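You operate a simulated robot arm through the tools that you are given. There is no shell and no other tool. Be economical: measure what you need, move in short steps, check, and stop when the job is done.

Carry out the task below with a simulated two-armed robot. There is one attempt and no reset: what you move stays moved.

TASK
Switch on and heat zones 1 to 3 as the job card says.
Fine: wait till all zones are at heat and HEAT OK lights. Leave the other controls as they are.

The check looks at the end state, three seconds after you hand in, the way a careful person would. Anything else that was tipped, shoved, dropped, spilled or broken makes it a failure.

THE ROBOT
Two 6-joint arms with fingered hands on one trunk, on a base that drives. Base frame: it is fixed to the floor where the robot stands at the start and does not move with it; the origin is under the middle of the robot, x ahead of it, y to its left, z up. Units: mm, rad, N and s.
The left shoulder is at the start at [70, 168, 1429], the right one opposite. With the tool pointing down near the work surface each hand reaches from about 420 to 700 mm from the robot's upright axis, wherever it stands, measured 20 degrees to its own side. Places, roughly: air valve knob [1100, 800, 300]; blower switch [600, -500, 1000]; bolt eight knob [500, 1800, 900]; bolt five knob [1400, 1500, 900]; bolt four knob [1300, 1200, 900]; bolt one knob [400, 1500, 900]; bolt seven knob [900, 2000, 900]; bolt six knob [1200, 1900, 900]; bolt three knob [900, 1000, 900]; bolt two knob [600, 1100, 900]; colour dial [1100, 0, 1100]; control cabinet [900, -300, 800]; damper lever [1200, 900, 700]; feeder switch [1000, 100, 1000]; fill button [1100, 700, 1000]; filler dial [900, 100, 1100]. Payload 4 kg a hand.
The TCP of each hand is the grasp point between the finger pads, 26 mm short of the fingertips. In the tool frame z runs along the fingers and y along their closing line. Largest opening 132 mm; the body of the gripper starts 73 mm behind the TCP. The gripper is a hand of 3 fingers: y runs from the thumb to the fingers, the wrist lies at [0, 0, -224] in the tool frame, and closing takes about 1.5 s.
Orientation is that of the tool frame in the base frame, as a unit quaternion [w, x, y, z]. With the fingers straight down and closing along the base's y, the tool's x points along the base's -x, its y along +y and its z along -z.

THE INTERFACE
- The arms move only by the tool arm_command. It takes "left_rows", "right_rows" or both (then of equal length, played together; a hand with none holds still); each is text: rows parted by semicolons, each of 6 numbers parted by spaces: the shift along the base's x, y, z in mm, then the turn, a rotation vector about the base's x, y, z in rad. In form: dx dy dz ax ay az; .... A call has 1 to 8 rows; each row is the pose to reach, as a shift and turn from the pose commanded when the call began. "left_fingers" and "right_fingers" are, for a hand that has rows, the gripper command, from -1 (shut) to 1 (fully open), values between in proportion, set as the call begins (left out, the last holds). Each row takes 0.2 s and may step no farther than 50 mm and 0.15 rad from the row before; otherwise, or with a gripper value out of range, the whole call is refused. Where a pose cannot be reached the arm comes as near as it can. A force on the tool above 40 N (or 10 N above the force at the start of the call, whichever is more), or a blocked arm, ends the call early, and 0.2 s more pass. Each finger travels about 108 mm/s and halts on what it meets, pressing with about 31 N; the grip force reading is that of the motor and also rises with nothing between the fingers. The clock runs only during rows and for 0.2 s after the last one: add rows that repeat a pose to give the fingers time. It gives the time, the measured TCP pose, the force on the tool (base axes), the opening and the grip force at its end, in the units of the frame above (readings bear some noise), with the torque about the TCP (base axes, N m) and any sound that the robot's microphone picked up.
- Cameras (640 x 400 px; columns grow to the right, rows downward): "scene" is now at [132.4, -10.7, 1646.8]; the picture's right is [-0.12, -0.99, 0.00], its down [-0.68, 0.08, -0.73] and it looks along [0.72, -0.09, -0.69] (base axes); focal length 286 px, centre (320, 200). "left" rides on the left gripper at [-62, 3, -92] in its tool frame; the picture's right is [-0.05, -1.00, 0.00], its down [0.83, -0.04, -0.56] and it looks along [0.55, -0.03, 0.83] (tool axes); focal length 230 px, centre (320, 200). "right" rides on the right gripper at [62, 3, -92] in its tool frame; the picture's right is [-0.05, 1.00, 0.00], its down [-0.83, -0.04, -0.56] and it looks along [-0.55, -0.03, 0.83] (tool axes); focal length 230 px, centre (320, 200). There is no depth. A picture from a camera that has moved, and an enlarged one, comes with that camera's place and axes in the base frame and with its lens.
- snapshot(camera): a new picture of that camera. The clock stands still meanwhile.
- raise_lower(by): slides the trunk up (or, below 0, down) by that many mm; the arms and the scene camera ride with it, the base frame stays. It gives what a move gives, with no picture.
- base_move(legs): drives the robot by 1 to 6 legs, each [ahead, left, turn to the left] in mm, mm and rad, along the robot's own axes; the way and the turn of a leg run together, so that a leg with both is an arc; at most 1500 mm and 3.142 rad a leg. The arms and the cameras ride along, it lands a little off, and it stops where it bumps. It gives what a move gives.
- hand_shape(shape, hand): the hand has 3 fingers and takes this shape, open, in about a second: jaw (thumb against the fingers, like two jaws); tri (thumb and two fingers); tip (a fingertip pinch); poke (one finger out to press); point (the index stretched); flat (the hand flat); cup (the hand cupped); fist (a fist). The gripper value then closes the fingers along that shape, each until it touches; the sizes above hold for jaw. It gives what a move gives, with no picture.
- pan_tilt(pan, tilt): turns the head with the scene camera to pan (to the left, within 1.501 rad either way) and tilt (down, from -0.506 to 1.204), counted from straight ahead of the robot. It gives what a move gives.
- enlarge(camera, box): a new picture of the part [left, top, right, bottom] of that camera's present view, enlarged. The clock stands still meanwhile.
- finish_job(): hands the job in; it is judged then, once.

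Work in short steps. Places have to be worked out from the pictures, the camera data and where the tool is seen: move nearer, look again, correct. Check each grasp and each placing, and mend what went wrong. You have 120 turns and 108 pictures in all, those below and enlarged ones among them. Open the grippers and draw the arms clear of the work before you hand the job in, unless the task says otherwise; then end with one line.

The tools are called after ">>>" as a command line: name --argument value ..., lists and objects as JSON in quotes. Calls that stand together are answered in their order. arm_command: Moves the arms, as the interface text tells. Its arguments: {"type":"object","properties":{"left_rows":{"type":"string"},"left_fingers":{"type":"number"},"right_rows":{"type":"string"},"right_fingers":{"type":"number"}},"required":[]} The other tools are called the same way: raise_lower (by) slides the trunk up or down; hand_shape (shape, hand) gives the hand a shape; base_move (legs) drives the base; pan_tilt (pan, tilt) turns the head that bears the scene camera; snapshot (camera) takes a picture; enlarge (camera, box) takes an enlarged picture of a part of a camera's view; finish_job () hands the job in.

At the start:

```text
time_s: 0.0
left_tool_pos: [494.5, 182.5, 1001.4]
left_tool_rot: [0.0, 0.0, 1.0, 0.0]
left_wrist_force: [-0.5, -0.5, 0.2]
left_torque: [0.03, 0.0, 0.01]
left_gripper_width: 131.8
left_finger_force: 0.2
left_shape: jaw
right_tool_pos: [487.7, -348.8, 1000.6]
right_tool_rot: [0.0, 0.0, 1.0, 0.0]
right_wrist_force: [0.5, -0.2, -0.6]
right_torque: [0.01, -0.01, 0.0]
right_gripper_width: 132.0
right_finger_force: 0.0
right_shape: jaw
trunk travel left (down, up): [-875.0, 65.0]
robot x, y, heading: [-1.2, 0.7, -0.002]
head pan, tilt: [-0.119, 0.759]
```

scene: 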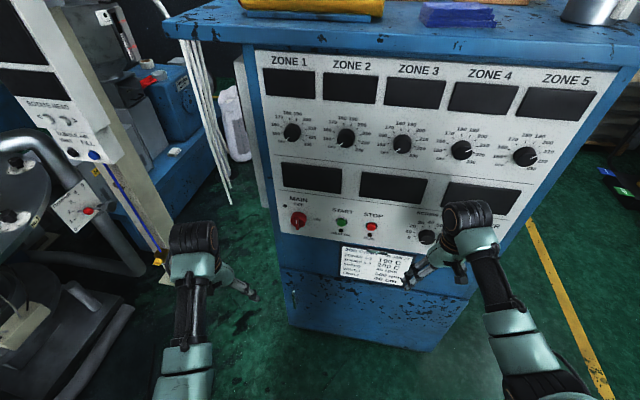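
right: 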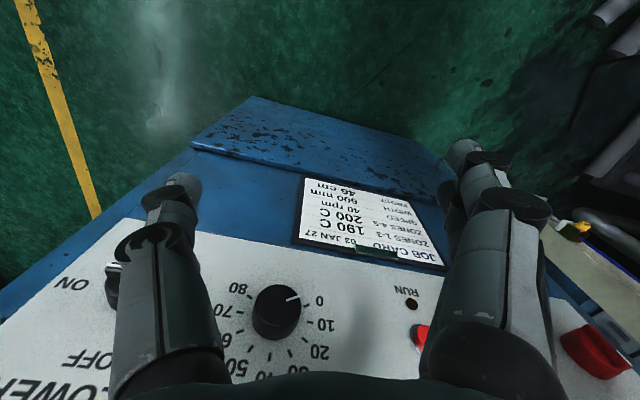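
left: 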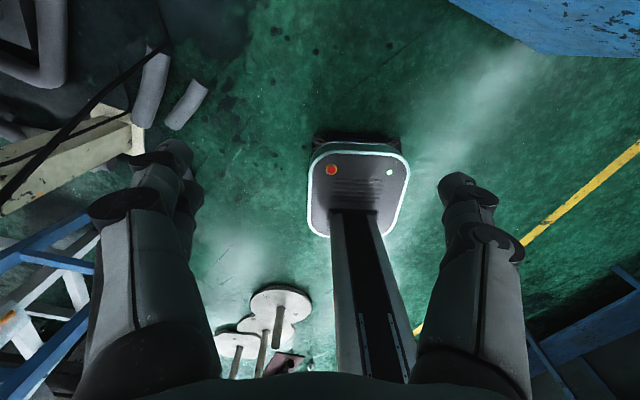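

The panel is ahead and the job card seems to read zones 1-3 at 190 C. I enlarge the panel and the card.

>>> enlarge --camera "scene" --box '[250, 40, 450, 165]'

>>> enlarge --camera "scene" --box '[270, 150, 510, 300]'

>>> enlarge --camera "right" --box '[280, 160, 460, 280]'

```text
3.20 times, centred on (350, 102) of scene
camera zoom: at [132.4, -10.7, 1646.8], right [-0.12, -0.99, 0.0], down [-0.68, 0.08, -0.73], along [0.72, -0.09, -0.69], focal length 915 px, centre (224, 512)
```

zoom: 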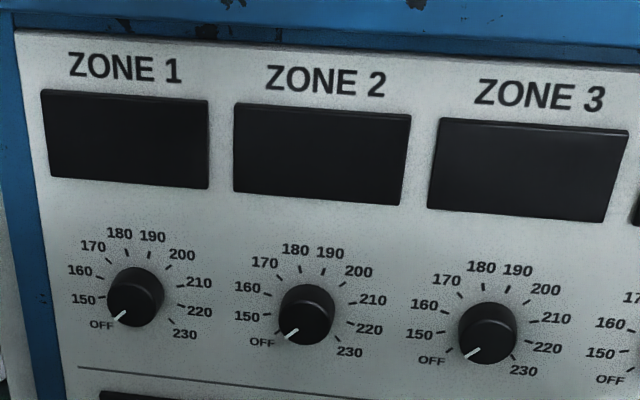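

```text
2.67 times, centred on (390, 225) of scene
camera zoom: at [132.4, -10.7, 1646.8], right [-0.12, -0.99, 0.0], down [-0.68, 0.08, -0.73], along [0.72, -0.09, -0.69], focal length 762 px, centre (133, 133)
```

zoom: 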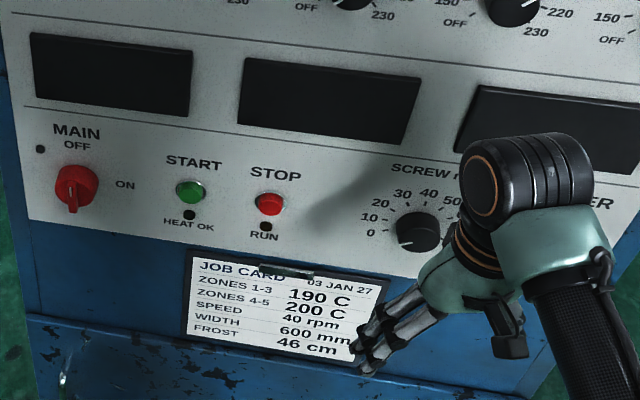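

```text
3.33 times, centred on (370, 220) of right
camera zoom: at [426.0, -347.0, 1091.2], right [0.05, 1.0, 0.0], down [0.83, -0.04, 0.56], along [0.55, -0.03, -0.83], focal length 767 px, centre (153, 133)
```

zoom: 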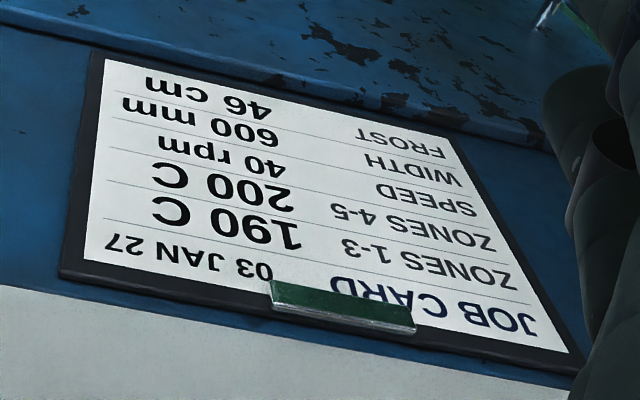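

Card: zones 1–3 at 190 °C; the main switch is off. Triangulating, the panel is yawed about 0.3 rad to the right, so I turn the base to face it squarely and look again.

>>> base_move --legs '[[0, 0, -0.3]]'

>>> pan_tilt --pan 0 --tilt 0.65

>>> snapshot --camera "scene"

>>> snapshot --camera "right"

```text
time_s: 1.4
left_tool_pos: [526.0, 29.0, 1001.0]
left_tool_rot: [-0.001, 0.149, 0.989, 0.0]
left_wrist_force: [0.1, -0.2, -0.3]
left_torque: [0.01, 0.02, 0.0]
left_gripper_width: 131.9
left_finger_force: 0.1
left_shape: jaw
right_tool_pos: [362.9, -477.1, 999.8]
right_tool_rot: [0.0, 0.149, 0.989, 0.0]
right_wrist_force: [-1.1, -0.2, 0.1]
right_torque: [-0.02, 0.01, 0.03]
right_gripper_width: 132.1
right_finger_force: 0.1
right_shape: jaw
trunk travel left (down, up): [-875.0, 65.0]
robot x, y, heading: [-3.8, -2.2, -0.301]
head pan, tilt: [-0.119, 0.759]
```

```text
time_s: 2.0
left_tool_pos: [526.4, 29.8, 1000.3]
left_tool_rot: [0.0, 0.149, 0.989, 0.0]
left_wrist_force: [0.1, 0.5, -0.6]
left_torque: [-0.01, -0.01, 0.0]
left_gripper_width: 132.0
left_finger_force: 0.1
left_shape: jaw
right_tool_pos: [364.3, -478.6, 999.8]
right_tool_rot: [0.0, 0.149, 0.989, 0.0]
right_wrist_force: [0.3, -0.5, 0.0]
right_torque: [0.0, 0.01, 0.03]
right_gripper_width: 131.6
right_finger_force: 0.0
right_shape: jaw
trunk travel left (down, up): [-875.0, 65.0]
robot x, y, heading: [1.2, 1.8, -0.299]
head pan, tilt: [0.0, 0.649]
```

```text
101 pictures are left
camera scene: at [131.1, -41.1, 1656.1], right [-0.29, -0.96, 0.0], down [-0.58, 0.18, -0.8], along [0.76, -0.23, -0.6], focal length 286 px, centre (320, 200)
```

scene: 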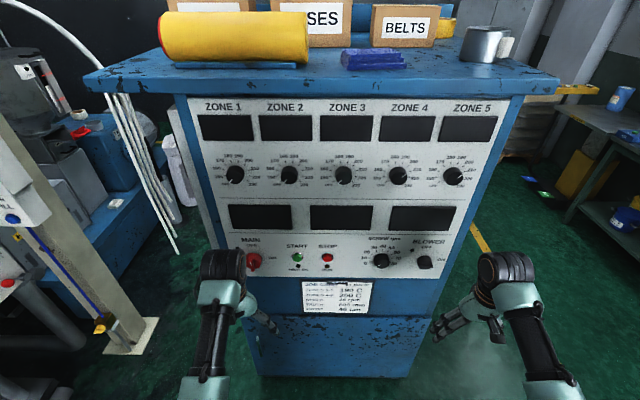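

```text
100 pictures are left
camera right: at [305.4, -456.8, 1091.2], right [0.34, 0.94, 0.0], down [0.78, -0.29, 0.56], along [0.52, -0.19, -0.83], focal length 230 px, centre (320, 200)
```

right: 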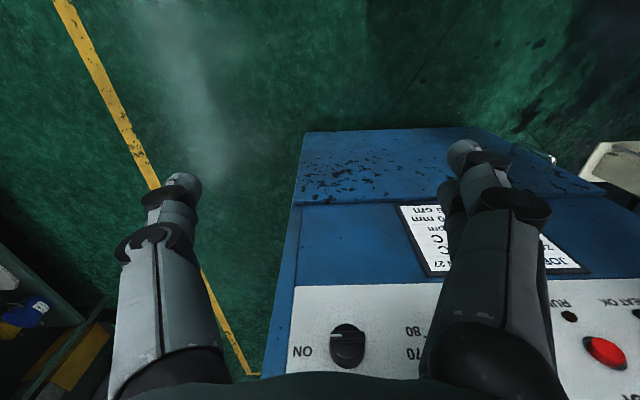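

The panel is square now: zone knobs at about z 1277 (l = +210, +74, −59 in robot axes) and plane about 735 ahead. I pitch the left hand forward while raising it, well clear of the panel.

>>> arm_command --left_rows "12 0 25 -0.0435 -0.141 0;24 0 50 -0.087 -0.282 0;36 0 75 -0.1305 -0.4225 0;48 -1 100 -0.174 -0.5635 0;60 -1 125 -0.2175 -0.7045 0;72 -2 150 -0.261 -0.845 0;83 -2 175 -0.3045 -0.986 0;93 -3 200 -0.348 -1.127 0" --left_fingers 1

>>> snapshot --camera "left"

>>> snapshot --camera "scene"

```text
time_s: 3.9
left_tool_pos: [616.2, 27.0, 1198.4]
left_tool_rot: [0.55, 0.122, 0.822, -0.084]
left_wrist_force: [-0.2, -0.1, 0.7]
left_torque: [-0.01, -0.01, 0.02]
left_gripper_width: 132.1
left_finger_force: 0.2
left_shape: jaw
right_tool_pos: [363.1, -476.8, 998.3]
right_tool_rot: [0.0, 0.149, 0.989, 0.0]
right_wrist_force: [0.7, 0.1, 0.1]
right_torque: [0.04, -0.01, -0.03]
right_gripper_width: 131.8
right_finger_force: 0.1
right_shape: jaw
trunk travel left (down, up): [-875.0, 65.0]
robot x, y, heading: [-0.2, -1.4, -0.3]
head pan, tilt: [0.0, 0.649]
```

```text
99 pictures are left
camera left: at [556.8, 47.9, 1289.8], right [-0.28, -0.96, 0.05], down [-0.81, 0.2, -0.56], along [0.52, -0.2, -0.83], focal length 230 px, centre (320, 200)
```

left: 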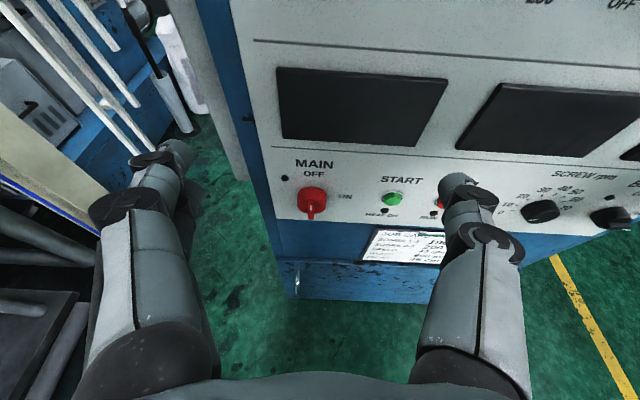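

```text
98 pictures are left
camera scene: at [130.7, -40.9, 1656.2], right [-0.29, -0.96, 0.0], down [-0.58, 0.18, -0.8], along [0.76, -0.23, -0.6], focal length 286 px, centre (320, 200)
```

scene: 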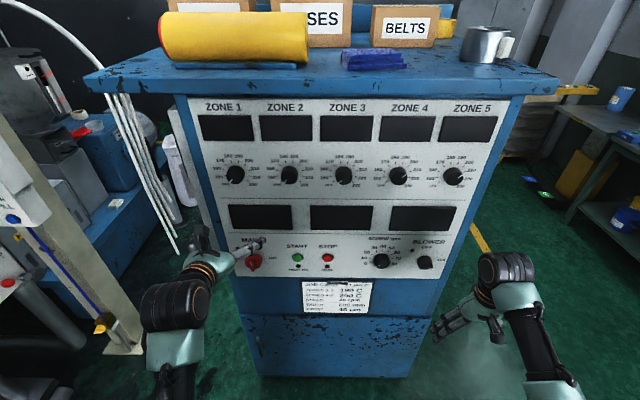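

MAIN triangulates to f 727, l 208, z 964. I enlarge it and the zone knobs to see their shapes.

>>> enlarge --camera "left" --box '[260, 140, 420, 240]'

>>> enlarge --camera "scene" --box '[190, 90, 510, 290]'

```text
4.00 times, centred on (340, 190) of left
camera zoom: at [556.8, 47.9, 1289.8], right [-0.28, -0.96, 0.05], down [-0.81, 0.2, -0.56], along [0.52, -0.2, -0.83], focal length 920 px, centre (240, 240)
```

zoom: 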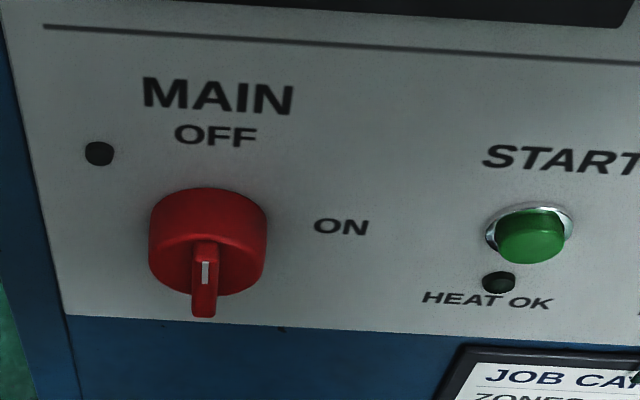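

```text
2.00 times, centred on (350, 190) of scene
camera zoom: at [130.7, -40.9, 1656.2], right [-0.29, -0.96, 0.0], down [-0.58, 0.18, -0.8], along [0.76, -0.23, -0.6], focal length 572 px, centre (260, 220)
```

zoom: 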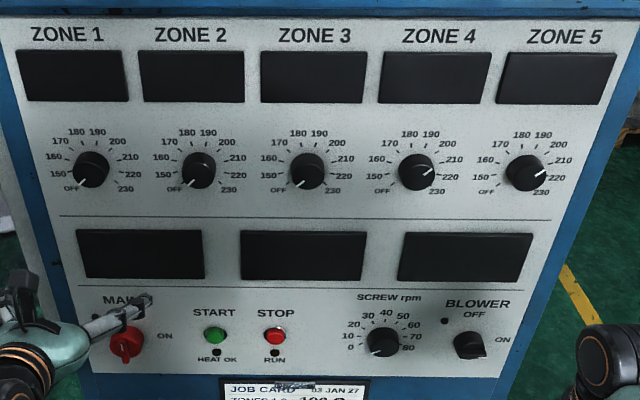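

MAIN is a disc with a vertical grip bar (OFF); ON is a quarter turn clockwise. I finish levelling the left hand and lower it to MAIN's height.

>>> arm_command --left_rows "0 0 0 -0.038 -0.124 0;0 0 0 -0.077 -0.249 0;0 0 -1 -0.115 -0.373 0;0 0 -50 -0.115 -0.373 0;0 0 -99 -0.115 -0.373 0;0 0 -148 -0.115 -0.373 0;0 0 -195 -0.115 -0.373 0;0 0 -234 -0.115 -0.373 0" --left_fingers -0.1

>>> snapshot --camera "left"

>>> snapshot --camera "scene"

```text
time_s: 5.7
left_tool_pos: [621.8, 25.9, 964.6]
left_tool_rot: [0.699, 0.105, 0.7, -0.106]
left_wrist_force: [0.4, 0.1, -0.3]
left_torque: [0.03, 0.03, -0.02]
left_gripper_width: 59.8
left_finger_force: 0.0
left_shape: jaw
right_tool_pos: [363.7, -477.6, 1000.2]
right_tool_rot: [0.001, 0.149, 0.989, 0.001]
right_wrist_force: [0.5, -0.5, -0.1]
right_torque: [0.02, 0.04, 0.02]
right_gripper_width: 131.9
right_finger_force: 0.0
right_shape: jaw
trunk travel left (down, up): [-875.0, 65.0]
robot x, y, heading: [3.3, -0.3, -0.302]
head pan, tilt: [0.0, 0.649]
```

```text
95 pictures are left
camera left: at [533.5, 55.4, 1025.2], right [-0.29, -0.95, 0.05], down [-0.54, 0.12, -0.83], along [0.79, -0.27, -0.56], focal length 230 px, centre (320, 200)
```

left: 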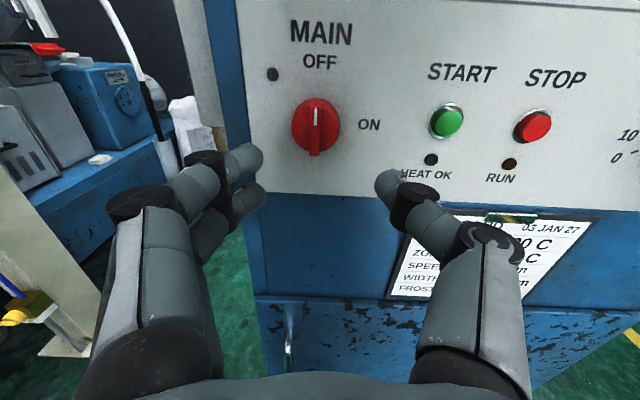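

```text
94 pictures are left
camera scene: at [132.4, -40.9, 1656.1], right [-0.29, -0.96, 0.0], down [-0.58, 0.18, -0.8], along [0.76, -0.23, -0.61], focal length 286 px, centre (320, 200)
```

scene: 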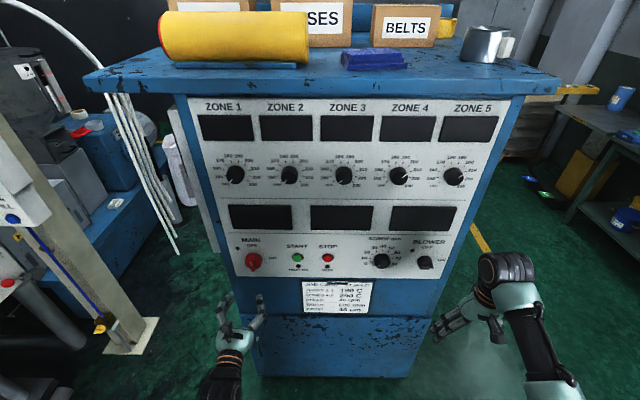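

MAIN's bar lies at about l 211, z 960, nearly in line with the hand. I advance 70 mm with the fingers straddling the bar.

>>> arm_command --left_rows "34 -9 -2 0 0 0;68 -18 -4 0 0 0;68 -18 -4 0 0 0" --left_fingers -0.3

>>> snapshot --camera "left"

```text
time_s: 6.5
left_tool_pos: [686.8, 8.4, 962.4]
left_tool_rot: [0.699, 0.105, 0.699, -0.106]
left_wrist_force: [0.3, -1.0, 0.5]
left_torque: [0.02, -0.02, -0.02]
left_gripper_width: 46.7
left_finger_force: 0.1
left_shape: jaw
right_tool_pos: [361.6, -477.9, 1000.6]
right_tool_rot: [0.0, 0.149, 0.989, -0.001]
right_wrist_force: [0.1, 0.2, 1.1]
right_torque: [-0.01, -0.01, 0.0]
right_gripper_width: 131.8
right_finger_force: 0.1
right_shape: jaw
trunk travel left (down, up): [-875.0, 65.0]
robot x, y, heading: [1.9, -0.8, -0.297]
head pan, tilt: [0.0, 0.649]
```

```text
93 pictures are left
camera left: at [600.0, 38.0, 1022.9], right [-0.29, -0.95, 0.05], down [-0.54, 0.12, -0.83], along [0.79, -0.27, -0.55], focal length 230 px, centre (320, 200)
```

left: 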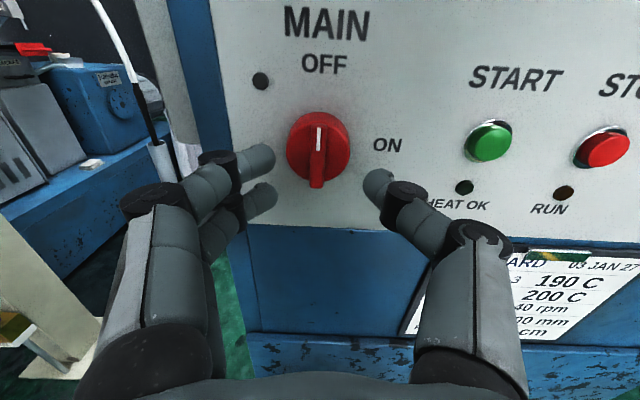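

The fingers straddle the bar. I narrow the opening to about 30 mm so the tips fit beside the bar and advance 20 mm.

>>> arm_command --left_rows "0 0 0 0 0 0;10 -3 0 0 0 0;19 -6 0 0 0 0;19 -6 0 0 0 0" --left_fingers -0.55

>>> snapshot --camera "left"

```text
time_s: 7.5
left_tool_pos: [707.6, 1.0, 962.7]
left_tool_rot: [0.698, 0.105, 0.7, -0.107]
left_wrist_force: [-0.2, -0.5, -0.5]
left_torque: [0.02, 0.01, 0.0]
left_gripper_width: 30.4
left_finger_force: 0.1
left_shape: jaw
right_tool_pos: [363.4, -477.5, 999.2]
right_tool_rot: [-0.001, 0.149, 0.989, 0.0]
right_wrist_force: [0.1, -0.3, 0.4]
right_torque: [-0.01, -0.01, -0.02]
right_gripper_width: 131.9
right_finger_force: 0.1
right_shape: jaw
trunk travel left (down, up): [-875.0, 65.0]
robot x, y, heading: [-1.7, -0.0, -0.299]
head pan, tilt: [0.0, 0.649]
```

```text
92 pictures are left
camera left: at [619.6, 31.8, 1022.6], right [-0.29, -0.95, 0.05], down [-0.54, 0.12, -0.83], along [0.79, -0.27, -0.56], focal length 230 px, centre (320, 200)
```

left: 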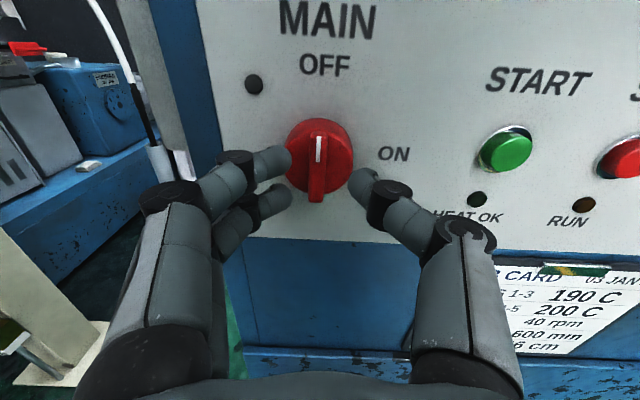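

Still short of the knob face, centred well. I advance another 15 mm.

>>> arm_command --left_rows "7 -2 0 0 0 0;14 -4 0 0 0 0;14 -4 0 0 0 0" --left_fingers -0.55

>>> enlarge --camera "left" --box '[220, 80, 420, 230]'

```text
time_s: 8.2
left_tool_pos: [721.4, -2.6, 960.1]
left_tool_rot: [0.699, 0.104, 0.7, -0.106]
left_wrist_force: [-0.2, 0.2, 0.1]
left_torque: [-0.02, 0.02, 0.02]
left_gripper_width: 30.1
left_finger_force: 0.0
left_shape: jaw
right_tool_pos: [363.5, -477.8, 999.9]
right_tool_rot: [0.0, 0.148, 0.989, 0.0]
right_wrist_force: [-0.1, 0.3, 0.9]
right_torque: [0.01, -0.03, 0.03]
right_gripper_width: 132.1
right_finger_force: 0.1
right_shape: jaw
trunk travel left (down, up): [-875.0, 65.0]
robot x, y, heading: [1.0, 4.2, -0.3]
head pan, tilt: [0.0, 0.649]
```

```text
2.67 times, centred on (320, 155) of left
camera zoom: at [633.3, 27.6, 1022.0], right [-0.29, -0.95, 0.05], down [-0.54, 0.12, -0.83], along [0.79, -0.27, -0.56], focal length 614 px, centre (320, 320)
```

zoom: 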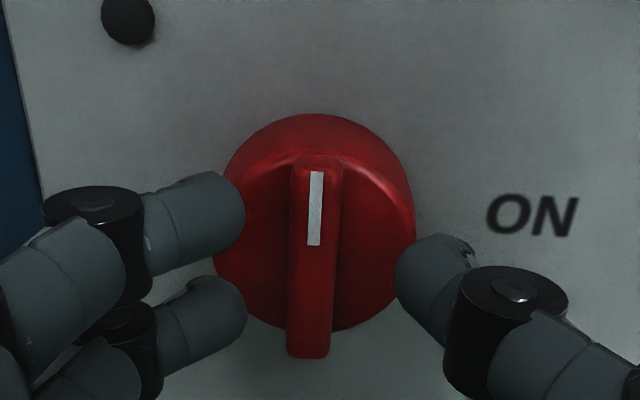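

No contact yet; tips are beside the bar and in front of the disc. I advance up to 14 mm more, watching the force.

>>> arm_command --left_rows "5 -1 0 0 0 0;10 -3 0 0 0 0;14 -4 0 0 0 0" --left_fingers -0.55

>>> enlarge --camera "left" --box '[220, 80, 420, 230]'

```text
time_s: 9.1
left_tool_pos: [732.6, -4.0, 960.2]
left_tool_rot: [0.699, 0.105, 0.7, -0.106]
left_wrist_force: [-6.0, 4.1, -0.8]
left_torque: [0.09, 0.04, 0.16]
left_gripper_width: 30.7
left_finger_force: 0.1
left_shape: jaw
right_tool_pos: [362.9, -476.1, 1000.8]
right_tool_rot: [0.001, 0.149, 0.989, 0.0]
right_wrist_force: [-0.7, 0.1, -0.2]
right_torque: [-0.02, -0.02, -0.03]
right_gripper_width: 132.0
right_finger_force: 0.1
right_shape: jaw
trunk travel left (down, up): [-875.0, 65.0]
robot x, y, heading: [-0.6, 2.4, -0.303]
head pan, tilt: [0.0, 0.649]
```

```text
2.67 times, centred on (320, 155) of left
camera zoom: at [644.6, 25.1, 1022.4], right [-0.29, -0.95, 0.05], down [-0.54, 0.12, -0.83], along [0.79, -0.27, -0.56], focal length 614 px, centre (320, 320)
```

zoom: 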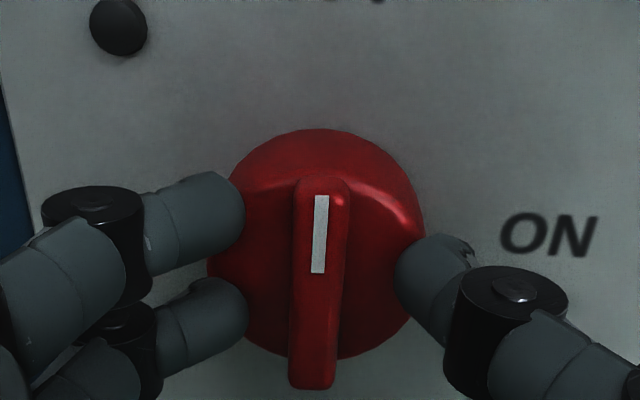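

Tips touch the disc face lightly (about 7 N). I back off 2 mm and close on the bar.

>>> arm_command --left_rows "-3 1 0 0 0 0;-3 1 0 0 0 0;-3 1 0 0 0 0;-3 1 0 0 0 0;-3 1 0 0 0 0" --left_fingers -1

>>> enlarge --camera "left" --box '[220, 80, 420, 230]'

```text
time_s: 10.2
left_tool_pos: [731.3, -6.0, 963.7]
left_tool_rot: [0.7, 0.104, 0.699, -0.105]
left_wrist_force: [8.7, -4.9, 6.9]
left_torque: [-0.07, -0.23, -0.12]
left_gripper_width: 19.7
left_finger_force: 31.0
left_shape: jaw
right_tool_pos: [364.3, -478.8, 999.0]
right_tool_rot: [0.0, 0.149, 0.989, 0.0]
right_wrist_force: [-0.1, -0.1, -0.2]
right_torque: [0.03, -0.01, -0.02]
right_gripper_width: 132.2
right_finger_force: 0.0
right_shape: jaw
trunk travel left (down, up): [-875.0, 65.0]
robot x, y, heading: [1.6, -2.6, -0.298]
head pan, tilt: [0.0, 0.649]
```

```text
2.67 times, centred on (320, 155) of left
camera zoom: at [643.5, 23.8, 1024.3], right [-0.29, -0.95, 0.05], down [-0.54, 0.12, -0.83], along [0.79, -0.27, -0.55], focal length 614 px, centre (320, 320)
```

zoom: 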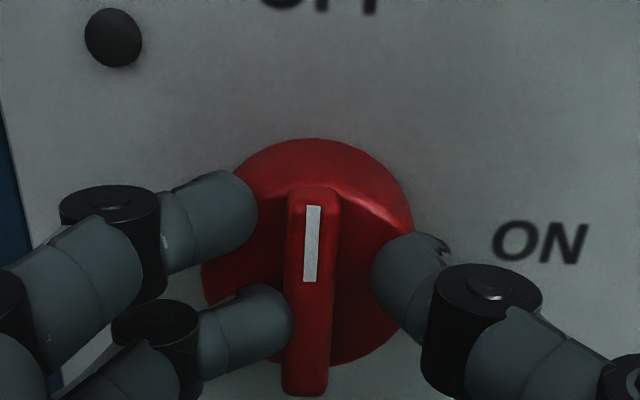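

The grip holds the bar (31 N, 19.7 mm). I try a first turn of 0.5 rad clockwise about the forward axis.

>>> arm_command --left_rows "0 0 0 0.119 -0.037 0;0 0 0 0.239 -0.074 0;0 0 0 0.358 -0.111 0;0 0 0 0.477 -0.147 0"

>>> snapshot --camera "left"

```text
time_s: 11.2
left_tool_pos: [730.7, -9.1, 962.8]
left_tool_rot: [0.703, 0.276, 0.652, 0.073]
left_wrist_force: [4.9, -14.8, 7.3]
left_torque: [-0.11, -0.12, -0.51]
left_gripper_width: 18.8
left_finger_force: 30.6
left_shape: jaw
right_tool_pos: [362.1, -481.1, 998.5]
right_tool_rot: [0.001, 0.148, 0.989, 0.002]
right_wrist_force: [-0.2, 0.8, 1.0]
right_torque: [0.0, 0.01, 0.01]
right_gripper_width: 132.3
right_finger_force: 0.1
right_shape: jaw
trunk travel left (down, up): [-875.0, 65.0]
robot x, y, heading: [-2.7, -1.3, -0.299]
head pan, tilt: [0.0, 0.649]
```

```text
88 pictures are left
camera left: at [633.8, -7.7, 1017.2], right [-0.27, -0.86, -0.44], down [-0.42, 0.51, -0.75], along [0.87, -0.02, -0.5], focal length 230 px, centre (320, 200)
```

left: 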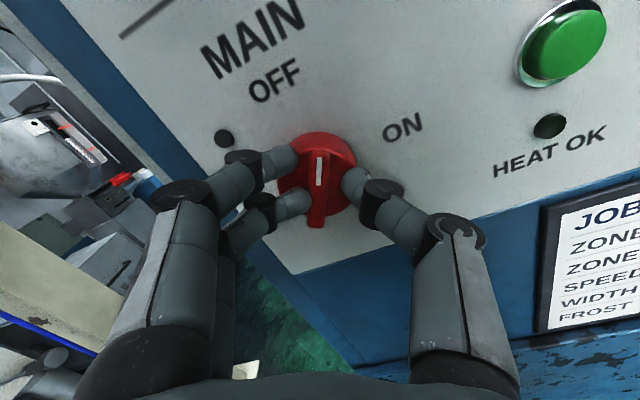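

The knob follows the hand. I turn the remaining ~1.07 rad.

>>> arm_command --left_rows "0 1 0 0.128 -0.0395 0;0 1 0 0.256 -0.079 0;0 2 0 0.383 -0.1185 0;0 2 0 0.511 -0.158 0;0 2 0 0.639 -0.1975 0;0 2 0 0.767 -0.237 0;0 2 0 0.894 -0.2765 0;0 2 0 1.022 -0.316 0"

>>> snapshot --camera "left"

>>> snapshot --camera "scene"

```text
time_s: 13.1
left_tool_pos: [729.0, -10.6, 957.3]
left_tool_rot: [0.567, 0.572, 0.422, 0.417]
left_wrist_force: [-8.6, -32.0, -13.7]
left_torque: [-0.36, 0.61, -0.89]
left_gripper_width: 17.8
left_finger_force: 31.1
left_shape: jaw
right_tool_pos: [365.3, -482.3, 997.0]
right_tool_rot: [0.0, 0.149, 0.989, 0.003]
right_wrist_force: [-0.2, -0.6, -1.1]
right_torque: [0.0, 0.0, 0.01]
right_gripper_width: 132.1
right_finger_force: 0.1
right_shape: jaw
trunk travel left (down, up): [-875.0, 65.0]
robot x, y, heading: [0.1, -2.9, -0.298]
head pan, tilt: [0.0, 0.649]
```

```text
87 pictures are left
camera left: at [622.2, -43.3, 960.7], right [-0.02, -0.05, -1.0], down [-0.28, 0.96, -0.04], along [0.96, 0.28, -0.04], focal length 230 px, centre (320, 200)
```

left: 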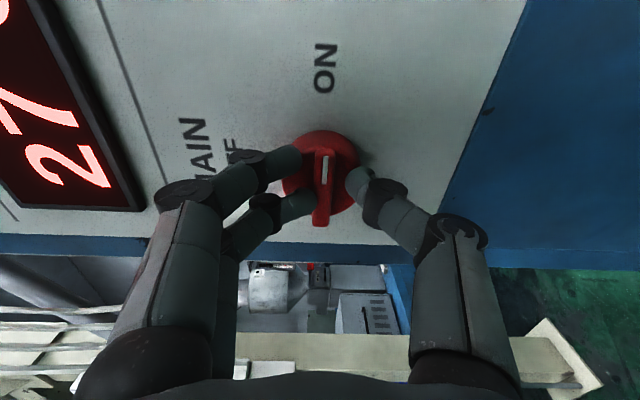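

```text
86 pictures are left
camera scene: at [132.1, -49.4, 1655.6], right [-0.29, -0.96, 0.0], down [-0.58, 0.18, -0.8], along [0.76, -0.23, -0.61], focal length 286 px, centre (320, 200)
```

scene: 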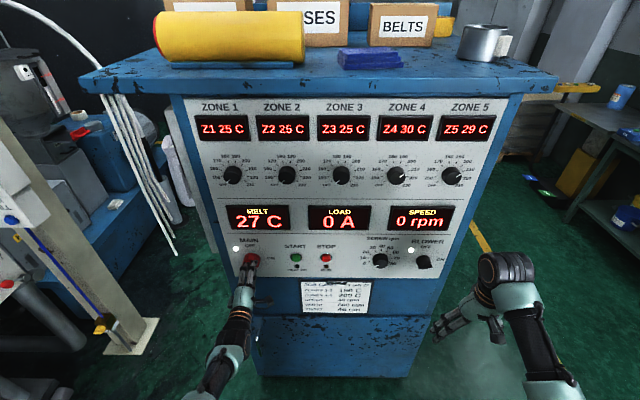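

Power is on: the displays and lamps light. I open the fingers, let the force settle, and draw straight back.

>>> arm_command --left_rows "0 0 0 0 0 0;0 0 0 0 0 0;0 0 0 0 0 0;-29 9 0 0 0 0;-57 18 0 0 0 0;-86 27 0 0 0 0;-105 32 0 0 0 0" --left_fingers -0.4

>>> snapshot --camera "left"

>>> snapshot --camera "scene"

```text
time_s: 14.7
left_tool_pos: [624.1, 30.1, 962.2]
left_tool_rot: [0.57, 0.568, 0.42, 0.42]
left_wrist_force: [0.3, -1.0, 0.0]
left_torque: [-0.02, -0.01, 0.02]
left_gripper_width: 39.6
left_finger_force: 0.1
left_shape: jaw
right_tool_pos: [362.0, -476.9, 999.9]
right_tool_rot: [0.0, 0.148, 0.989, -0.001]
right_wrist_force: [-0.8, -0.2, -0.1]
right_torque: [0.01, -0.03, -0.01]
right_gripper_width: 132.0
right_finger_force: 0.1
right_shape: jaw
trunk travel left (down, up): [-875.0, 65.0]
robot x, y, heading: [0.6, 3.7, -0.297]
head pan, tilt: [0.0, 0.649]
```

```text
85 pictures are left
camera left: at [518.4, -3.0, 964.5], right [-0.01, -0.05, -1.0], down [-0.29, 0.96, -0.05], along [0.96, 0.29, -0.03], focal length 230 px, centre (320, 200)
```

left: 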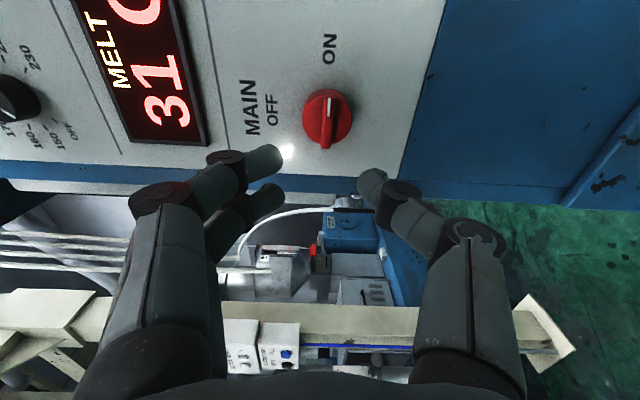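

```text
84 pictures are left
camera scene: at [130.0, -40.3, 1656.3], right [-0.29, -0.96, 0.0], down [-0.58, 0.18, -0.8], along [0.76, -0.23, -0.6], focal length 286 px, centre (320, 200)
```

scene: 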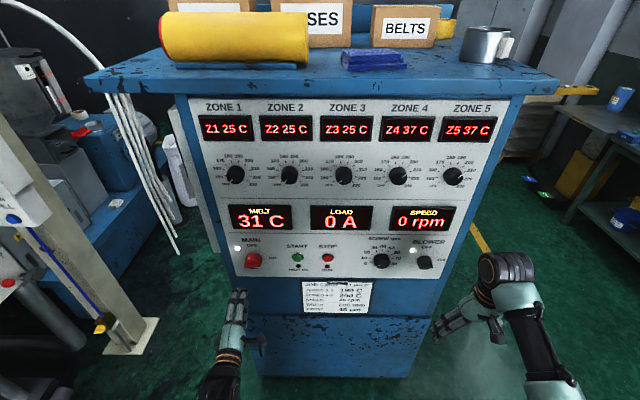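

MAIN is ON, HEAT lamps off as yet, zones 4 and 5 are warming. I raise the hand to zone 1 height while rolling it back anticlockwise.

>>> arm_command --left_rows "0 0 39 -0.143 0.0442 0;0 0 79 -0.286 0.0885 0;0 0 118 -0.43 0.133 0;0 0 158 -0.573 0.177 0;0 0 197 -0.716 0.221 0;0 0 236 -0.859 0.2655 0;0 0 276 -1.003 0.31 0;0 0 313 -1.146 0.354 0" --left_fingers 0

>>> arm_command --left_rows "0 0 0 -0.143 0.0442 0;0 0 0 -0.286 0.0885 0;0 0 0 -0.43 0.133 0;0 0 0 -0.573 0.177 0;0 0 0 -0.716 0.221 0;0 0 0 -0.859 0.2655 0;0 0 0 -1.003 0.31 0;0 0 0 -1.146 0.354 0" --left_fingers 0

>>> snapshot --camera "left"

>>> snapshot --camera "scene"

```text
time_s: 16.0
left_tool_pos: [562.3, 4.3, 1210.7]
left_tool_rot: [0.764, 0.396, 0.47, 0.195]
left_wrist_force: [-0.8, 0.4, 0.3]
left_torque: [-0.01, 0.01, -0.01]
left_gripper_width: 66.0
left_finger_force: 0.1
left_shape: jaw
left hand out of reach, approached as far as the arm can: row 3, 4, 5, 6
right_tool_pos: [361.8, -476.5, 1000.6]
right_tool_rot: [0.001, 0.147, 0.989, -0.001]
right_wrist_force: [0.6, 0.7, -0.8]
right_torque: [-0.01, -0.01, -0.03]
right_gripper_width: 131.7
right_finger_force: 0.0
right_shape: jaw
trunk travel left (down, up): [-875.0, 65.0]
robot x, y, heading: [-1.8, -4.9, -0.296]
head pan, tilt: [0.0, 0.649]
stopped in row 6 (left hand): the arm was blocked; the commanded pose is now the measured one
```

```text
time_s: 17.0
left_tool_pos: [567.5, 14.2, 1206.0]
left_tool_rot: [0.801, 0.257, 0.539, 0.051]
left_wrist_force: [-0.3, 0.4, 0.2]
left_torque: [0.02, 0.03, 0.04]
left_gripper_width: 65.9
left_finger_force: 0.1
left_shape: jaw
right_tool_pos: [364.5, -478.0, 1000.5]
right_tool_rot: [0.0, 0.147, 0.989, 0.001]
right_wrist_force: [-0.6, -0.2, -0.4]
right_torque: [0.01, -0.02, 0.01]
right_gripper_width: 132.1
right_finger_force: 0.0
right_shape: jaw
trunk travel left (down, up): [-875.0, 65.0]
robot x, y, heading: [1.0, 0.8, -0.301]
head pan, tilt: [0.0, 0.649]
stopped in row 5 (left hand): the arm was blocked; the commanded pose is now the measured one
```

```text
83 pictures are left
camera left: at [459.4, 26.5, 1230.9], right [-0.22, -0.88, -0.42], down [-0.16, 0.46, -0.88], along [0.96, -0.12, -0.24], focal length 230 px, centre (320, 200)
```

left: 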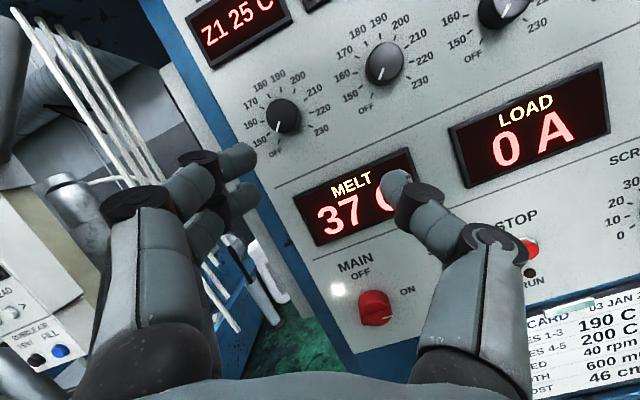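

```text
82 pictures are left
camera scene: at [130.8, -41.3, 1656.2], right [-0.29, -0.96, 0.0], down [-0.58, 0.18, -0.8], along [0.76, -0.23, -0.6], focal length 286 px, centre (320, 200)
```

scene: 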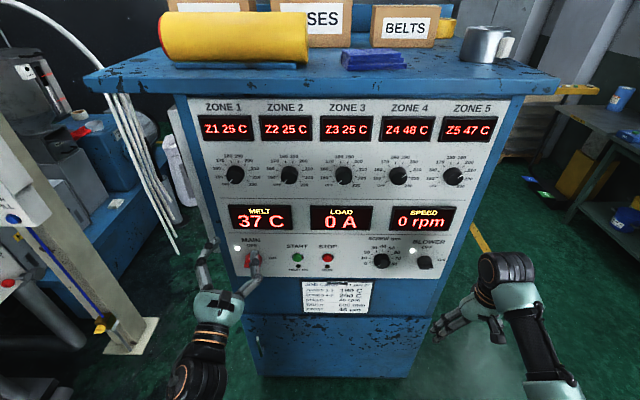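

The arm is too folded at this height so close to the panel. I drive 130 mm straight back and then straighten the hand.

>>> base_move --legs '[[-130, 0, 0]]'

```text
time_s: 18.3
left_tool_pos: [444.7, 49.6, 1204.0]
left_tool_rot: [0.8, 0.257, 0.539, 0.049]
left_wrist_force: [0.1, -0.8, 0.1]
left_torque: [-0.02, -0.01, -0.03]
left_gripper_width: 65.9
left_finger_force: 0.1
left_shape: jaw
right_tool_pos: [240.1, -440.5, 999.6]
right_tool_rot: [0.0, 0.15, 0.989, -0.001]
right_wrist_force: [0.1, -0.8, 0.0]
right_torque: [-0.01, 0.04, 0.0]
right_gripper_width: 131.6
right_finger_force: 0.1
right_shape: jaw
trunk travel left (down, up): [-875.0, 65.0]
robot x, y, heading: [-125.0, 38.7, -0.297]
head pan, tilt: [0.0, 0.649]
```

Now I square the hand (roll 0, horizontal) and bring it in front of the zone 1 knob at z 1277.

>>> arm_command --left_rows "15 2 15 -0.076 0.087 0.002;30 4 30 -0.152 0.175 0.004;45 6 45 -0.227 0.262 0.005;60 8 60 -0.303 0.35 0.007;76 10 73 -0.379 0.437 0.009;76 10 73 -0.379 0.437 0.009" --left_fingers 0

>>> snapshot --camera "left"

>>> snapshot --camera "scene"

```text
time_s: 19.0
left_tool_pos: [443.7, 49.4, 1220.0]
left_tool_rot: [0.779, 0.262, 0.569, 0.022]
left_wrist_force: [-0.6, -0.1, -0.1]
left_torque: [-0.02, -0.02, 0.0]
left_gripper_width: 66.0
left_finger_force: 0.1
left_shape: jaw
left hand out of reach, approached as far as the arm can: row 1, 2, 3
right_tool_pos: [237.1, -439.3, 1000.5]
right_tool_rot: [0.001, 0.15, 0.989, 0.0]
right_wrist_force: [0.6, 0.2, -0.2]
right_torque: [-0.03, -0.01, 0.01]
right_gripper_width: 131.9
right_finger_force: 0.1
right_shape: jaw
trunk travel left (down, up): [-875.0, 65.0]
robot x, y, heading: [-124.1, 38.5, -0.297]
head pan, tilt: [0.0, 0.649]
stopped in row 3 (left hand): the arm was blocked; the commanded pose is now the measured one
```

```text
81 pictures are left
camera left: at [340.8, 67.5, 1253.9], right [-0.28, -0.88, -0.39], down [-0.22, 0.45, -0.87], along [0.93, -0.16, -0.32], focal length 230 px, centre (320, 200)
```

left: 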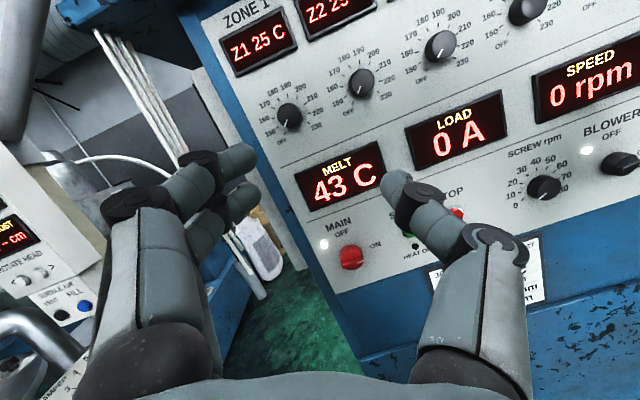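

```text
80 pictures are left
camera scene: at [5.1, -2.2, 1656.3], right [-0.3, -0.96, 0.0], down [-0.58, 0.18, -0.8], along [0.76, -0.24, -0.6], focal length 286 px, centre (320, 200)
```

scene: 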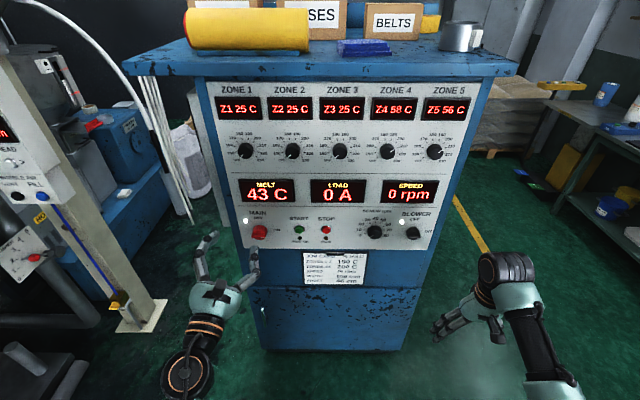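

The arm is still in its folded posture; I extend it forward and a little down first, without turning.

>>> arm_command --left_rows "38 -12 -10 0 0 0;76 -23 -20 0 0 0;114 -32 -30 0 0 0;143 -38 -40 0 0 0"

```text
time_s: 20.0
left_tool_pos: [592.9, 12.3, 1176.3]
left_tool_rot: [0.778, 0.26, 0.572, 0.021]
left_wrist_force: [-0.3, 0.0, 0.1]
left_torque: [-0.03, 0.02, 0.0]
left_gripper_width: 66.0
left_finger_force: 0.0
left_shape: jaw
right_tool_pos: [239.8, -441.7, 998.0]
right_tool_rot: [-0.001, 0.15, 0.989, 0.0]
right_wrist_force: [0.2, -0.3, -0.7]
right_torque: [-0.04, 0.01, -0.05]
right_gripper_width: 131.7
right_finger_force: 0.0
right_shape: jaw
trunk travel left (down, up): [-875.0, 65.0]
robot x, y, heading: [-126.7, 40.0, -0.299]
head pan, tilt: [0.0, 0.649]
```

Free again. Now I square the orientation and move up to the zone 1 knob line.

>>> arm_command --left_rows "4 5 5 -0.0885 0.088 0.0125;7 10 10 -0.177 0.1765 0.025;10 15 15 -0.2655 0.265 0.0375;14 21 20 -0.354 0.353 0.05;14 21 60 -0.354 0.353 0.05;14 21 101 -0.354 0.353 0.05;14 21 101 -0.354 0.353 0.05" --left_fingers 0.1

>>> snapshot --camera "left"

```text
time_s: 21.6
left_tool_pos: [607.3, 32.9, 1280.1]
left_tool_rot: [0.7, 0.106, 0.698, -0.107]
left_wrist_force: [-0.4, 1.4, 1.1]
left_torque: [0.01, 0.01, -0.03]
left_gripper_width: 72.3
left_finger_force: 0.1
left_shape: jaw
left hand out of reach, approached as far as the arm can: row 1, 2, 3, 4
right_tool_pos: [238.3, -440.5, 1000.3]
right_tool_rot: [0.0, 0.149, 0.989, 0.0]
right_wrist_force: [0.6, 1.0, 0.5]
right_torque: [0.0, 0.01, 0.05]
right_gripper_width: 131.8
right_finger_force: 0.2
right_shape: jaw
trunk travel left (down, up): [-875.0, 65.0]
robot x, y, heading: [-124.1, 38.3, -0.299]
head pan, tilt: [0.0, 0.649]
```

```text
79 pictures are left
camera left: at [519.2, 63.0, 1341.5], right [-0.29, -0.95, 0.05], down [-0.54, 0.12, -0.83], along [0.79, -0.27, -0.55], focal length 230 px, centre (320, 200)
```

left: 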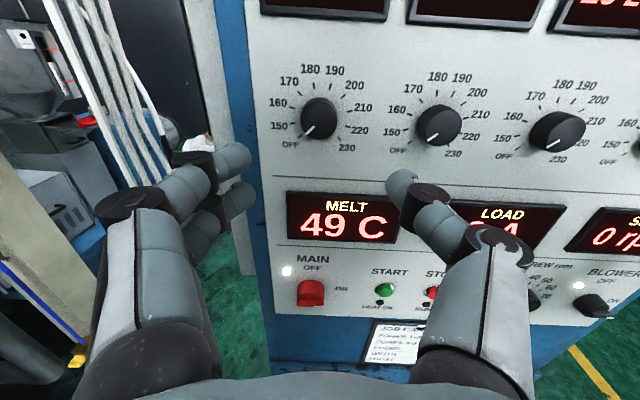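

Now squarely in front of zone 1 (knob at l 213, z 1277). I roll the hand anticlockwise by 1.05 rad so the full 150° turn fits.

>>> arm_command --left_rows "0 0 0 -0.143 0.0442 0;0 0 0 -0.286 0.0885 0;0 0 0 -0.43 0.133 0;0 0 0 -0.573 0.177 0;0 0 0 -0.716 0.221 0;0 0 0 -0.859 0.2655 0;0 0 0 -1.003 0.31 0" --left_fingers 0.1

>>> snapshot --camera "left"

```text
time_s: 23.2
left_tool_pos: [602.8, 32.5, 1279.6]
left_tool_rot: [0.552, -0.26, 0.658, -0.443]
left_wrist_force: [-0.1, -0.6, -0.2]
left_torque: [-0.01, 0.02, 0.0]
left_gripper_width: 72.1
left_finger_force: 0.0
left_shape: jaw
right_tool_pos: [237.7, -440.3, 1000.0]
right_tool_rot: [0.0, 0.15, 0.989, -0.001]
right_wrist_force: [-0.3, -0.9, -0.5]
right_torque: [0.04, -0.03, -0.01]
right_gripper_width: 131.8
right_finger_force: 0.1
right_shape: jaw
trunk travel left (down, up): [-875.0, 65.0]
robot x, y, heading: [-125.3, 35.5, -0.3]
head pan, tilt: [0.0, 0.649]
```

```text
78 pictures are left
camera left: at [531.0, 111.9, 1306.3], right [-0.13, -0.43, 0.89], down [-0.75, -0.55, -0.37], along [0.65, -0.72, -0.25], focal length 230 px, centre (320, 200)
```

left: 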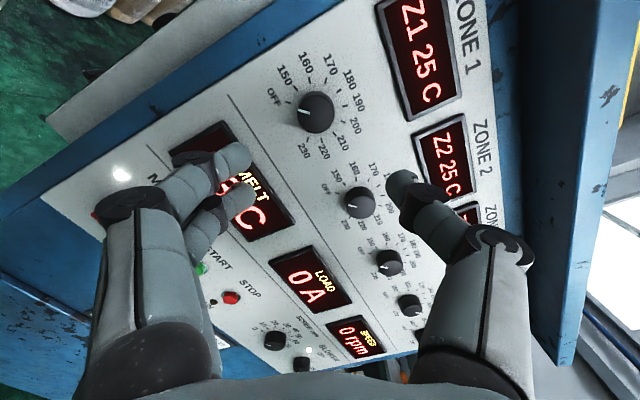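

Knob confirmed at l 213, z ≈1275. I advance 95 mm toward it with the fingers open to 72 mm.

>>> arm_command --left_rows "31 -8 -1 0 0 0;62 -16 -2 0 0 0;92 -24 -4 0 0 0;92 -24 -4 0 0 0" --left_fingers 0.1

>>> snapshot --camera "left"

```text
time_s: 24.2
left_tool_pos: [698.0, 11.7, 1275.7]
left_tool_rot: [0.553, -0.26, 0.657, -0.441]
left_wrist_force: [-0.5, 0.0, -0.2]
left_torque: [0.0, -0.02, 0.01]
left_gripper_width: 72.1
left_finger_force: 0.0
left_shape: jaw
right_tool_pos: [236.8, -440.1, 1000.0]
right_tool_rot: [0.001, 0.151, 0.989, -0.001]
right_wrist_force: [-0.1, -0.7, 0.1]
right_torque: [-0.01, 0.04, 0.0]
right_gripper_width: 131.9
right_finger_force: 0.1
right_shape: jaw
trunk travel left (down, up): [-875.0, 65.0]
robot x, y, heading: [-123.8, 40.3, -0.3]
head pan, tilt: [0.0, 0.649]
```

```text
77 pictures are left
camera left: at [625.1, 90.3, 1303.2], right [-0.13, -0.43, 0.89], down [-0.75, -0.55, -0.38], along [0.65, -0.72, -0.25], focal length 230 px, centre (320, 200)
```

left: 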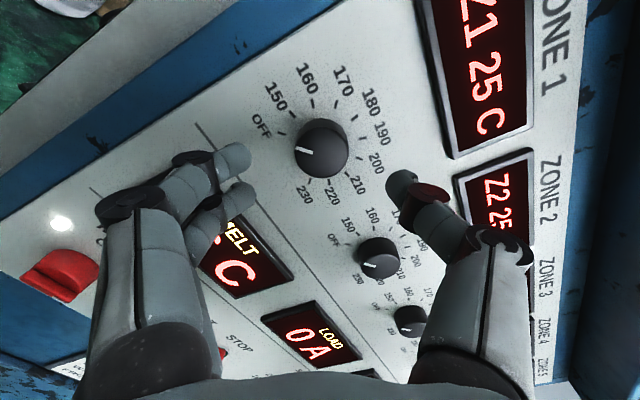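

Well centred. I advance 30 mm more so the fingers pass around the knob.

>>> arm_command --left_rows "14 -5 0 0 0 0;29 -9 1 0 0 0;29 -9 1 0 0 0" --left_fingers 0.1

>>> enlarge --camera "left" --box '[180, 60, 460, 235]'

```text
time_s: 25.0
left_tool_pos: [725.6, 0.5, 1278.2]
left_tool_rot: [0.553, -0.261, 0.657, -0.441]
left_wrist_force: [0.1, 1.0, 0.0]
left_torque: [-0.01, 0.06, 0.03]
left_gripper_width: 72.1
left_finger_force: 0.1
left_shape: jaw
right_tool_pos: [237.7, -440.1, 1000.2]
right_tool_rot: [0.001, 0.15, 0.989, 0.0]
right_wrist_force: [-0.3, -0.1, -0.4]
right_torque: [-0.01, -0.03, 0.04]
right_gripper_width: 132.1
right_finger_force: 0.1
right_shape: jaw
trunk travel left (down, up): [-875.0, 65.0]
robot x, y, heading: [-121.0, 40.4, -0.299]
head pan, tilt: [0.0, 0.649]
```

```text
2.29 times, centred on (320, 148) of left
camera zoom: at [652.9, 80.1, 1305.3], right [-0.13, -0.43, 0.89], down [-0.75, -0.55, -0.38], along [0.65, -0.72, -0.25], focal length 526 px, centre (320, 320)
```

zoom: 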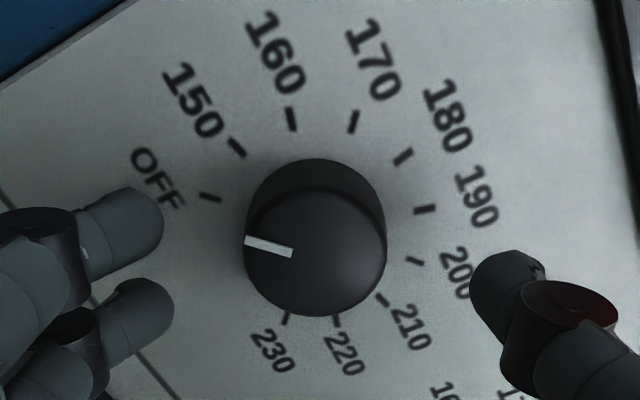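

Fingers are around the knob but a bit shallow. I advance 12 mm more, force-guarded, and check.

>>> arm_command --left_rows "6 -2 0 0 0 0;12 -3 0 0 0 0;12 -3 0 0 0 0" --left_fingers 0.1

>>> enlarge --camera "left" --box '[180, 60, 460, 235]'

```text
time_s: 25.8
left_tool_pos: [736.3, -2.5, 1277.2]
left_tool_rot: [0.552, -0.259, 0.658, -0.441]
left_wrist_force: [0.3, -0.2, -0.4]
left_torque: [0.0, 0.0, -0.03]
left_gripper_width: 72.0
left_finger_force: 0.0
left_shape: jaw
right_tool_pos: [237.9, -441.2, 1000.5]
right_tool_rot: [0.0, 0.15, 0.989, 0.001]
right_wrist_force: [0.3, 0.2, -0.5]
right_torque: [0.01, 0.0, 0.02]
right_gripper_width: 131.7
right_finger_force: 0.0
right_shape: jaw
trunk travel left (down, up): [-875.0, 65.0]
robot x, y, heading: [-122.3, 37.3, -0.299]
head pan, tilt: [0.0, 0.649]
```

```text
2.29 times, centred on (320, 148) of left
camera zoom: at [664.3, 76.4, 1304.7], right [-0.13, -0.43, 0.89], down [-0.75, -0.55, -0.38], along [0.65, -0.72, -0.25], focal length 526 px, centre (320, 320)
```

zoom: 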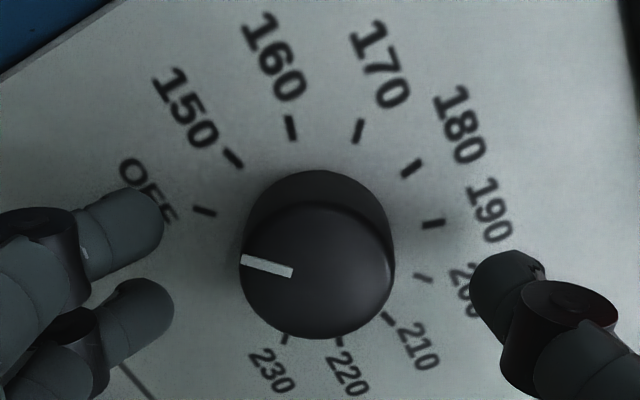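

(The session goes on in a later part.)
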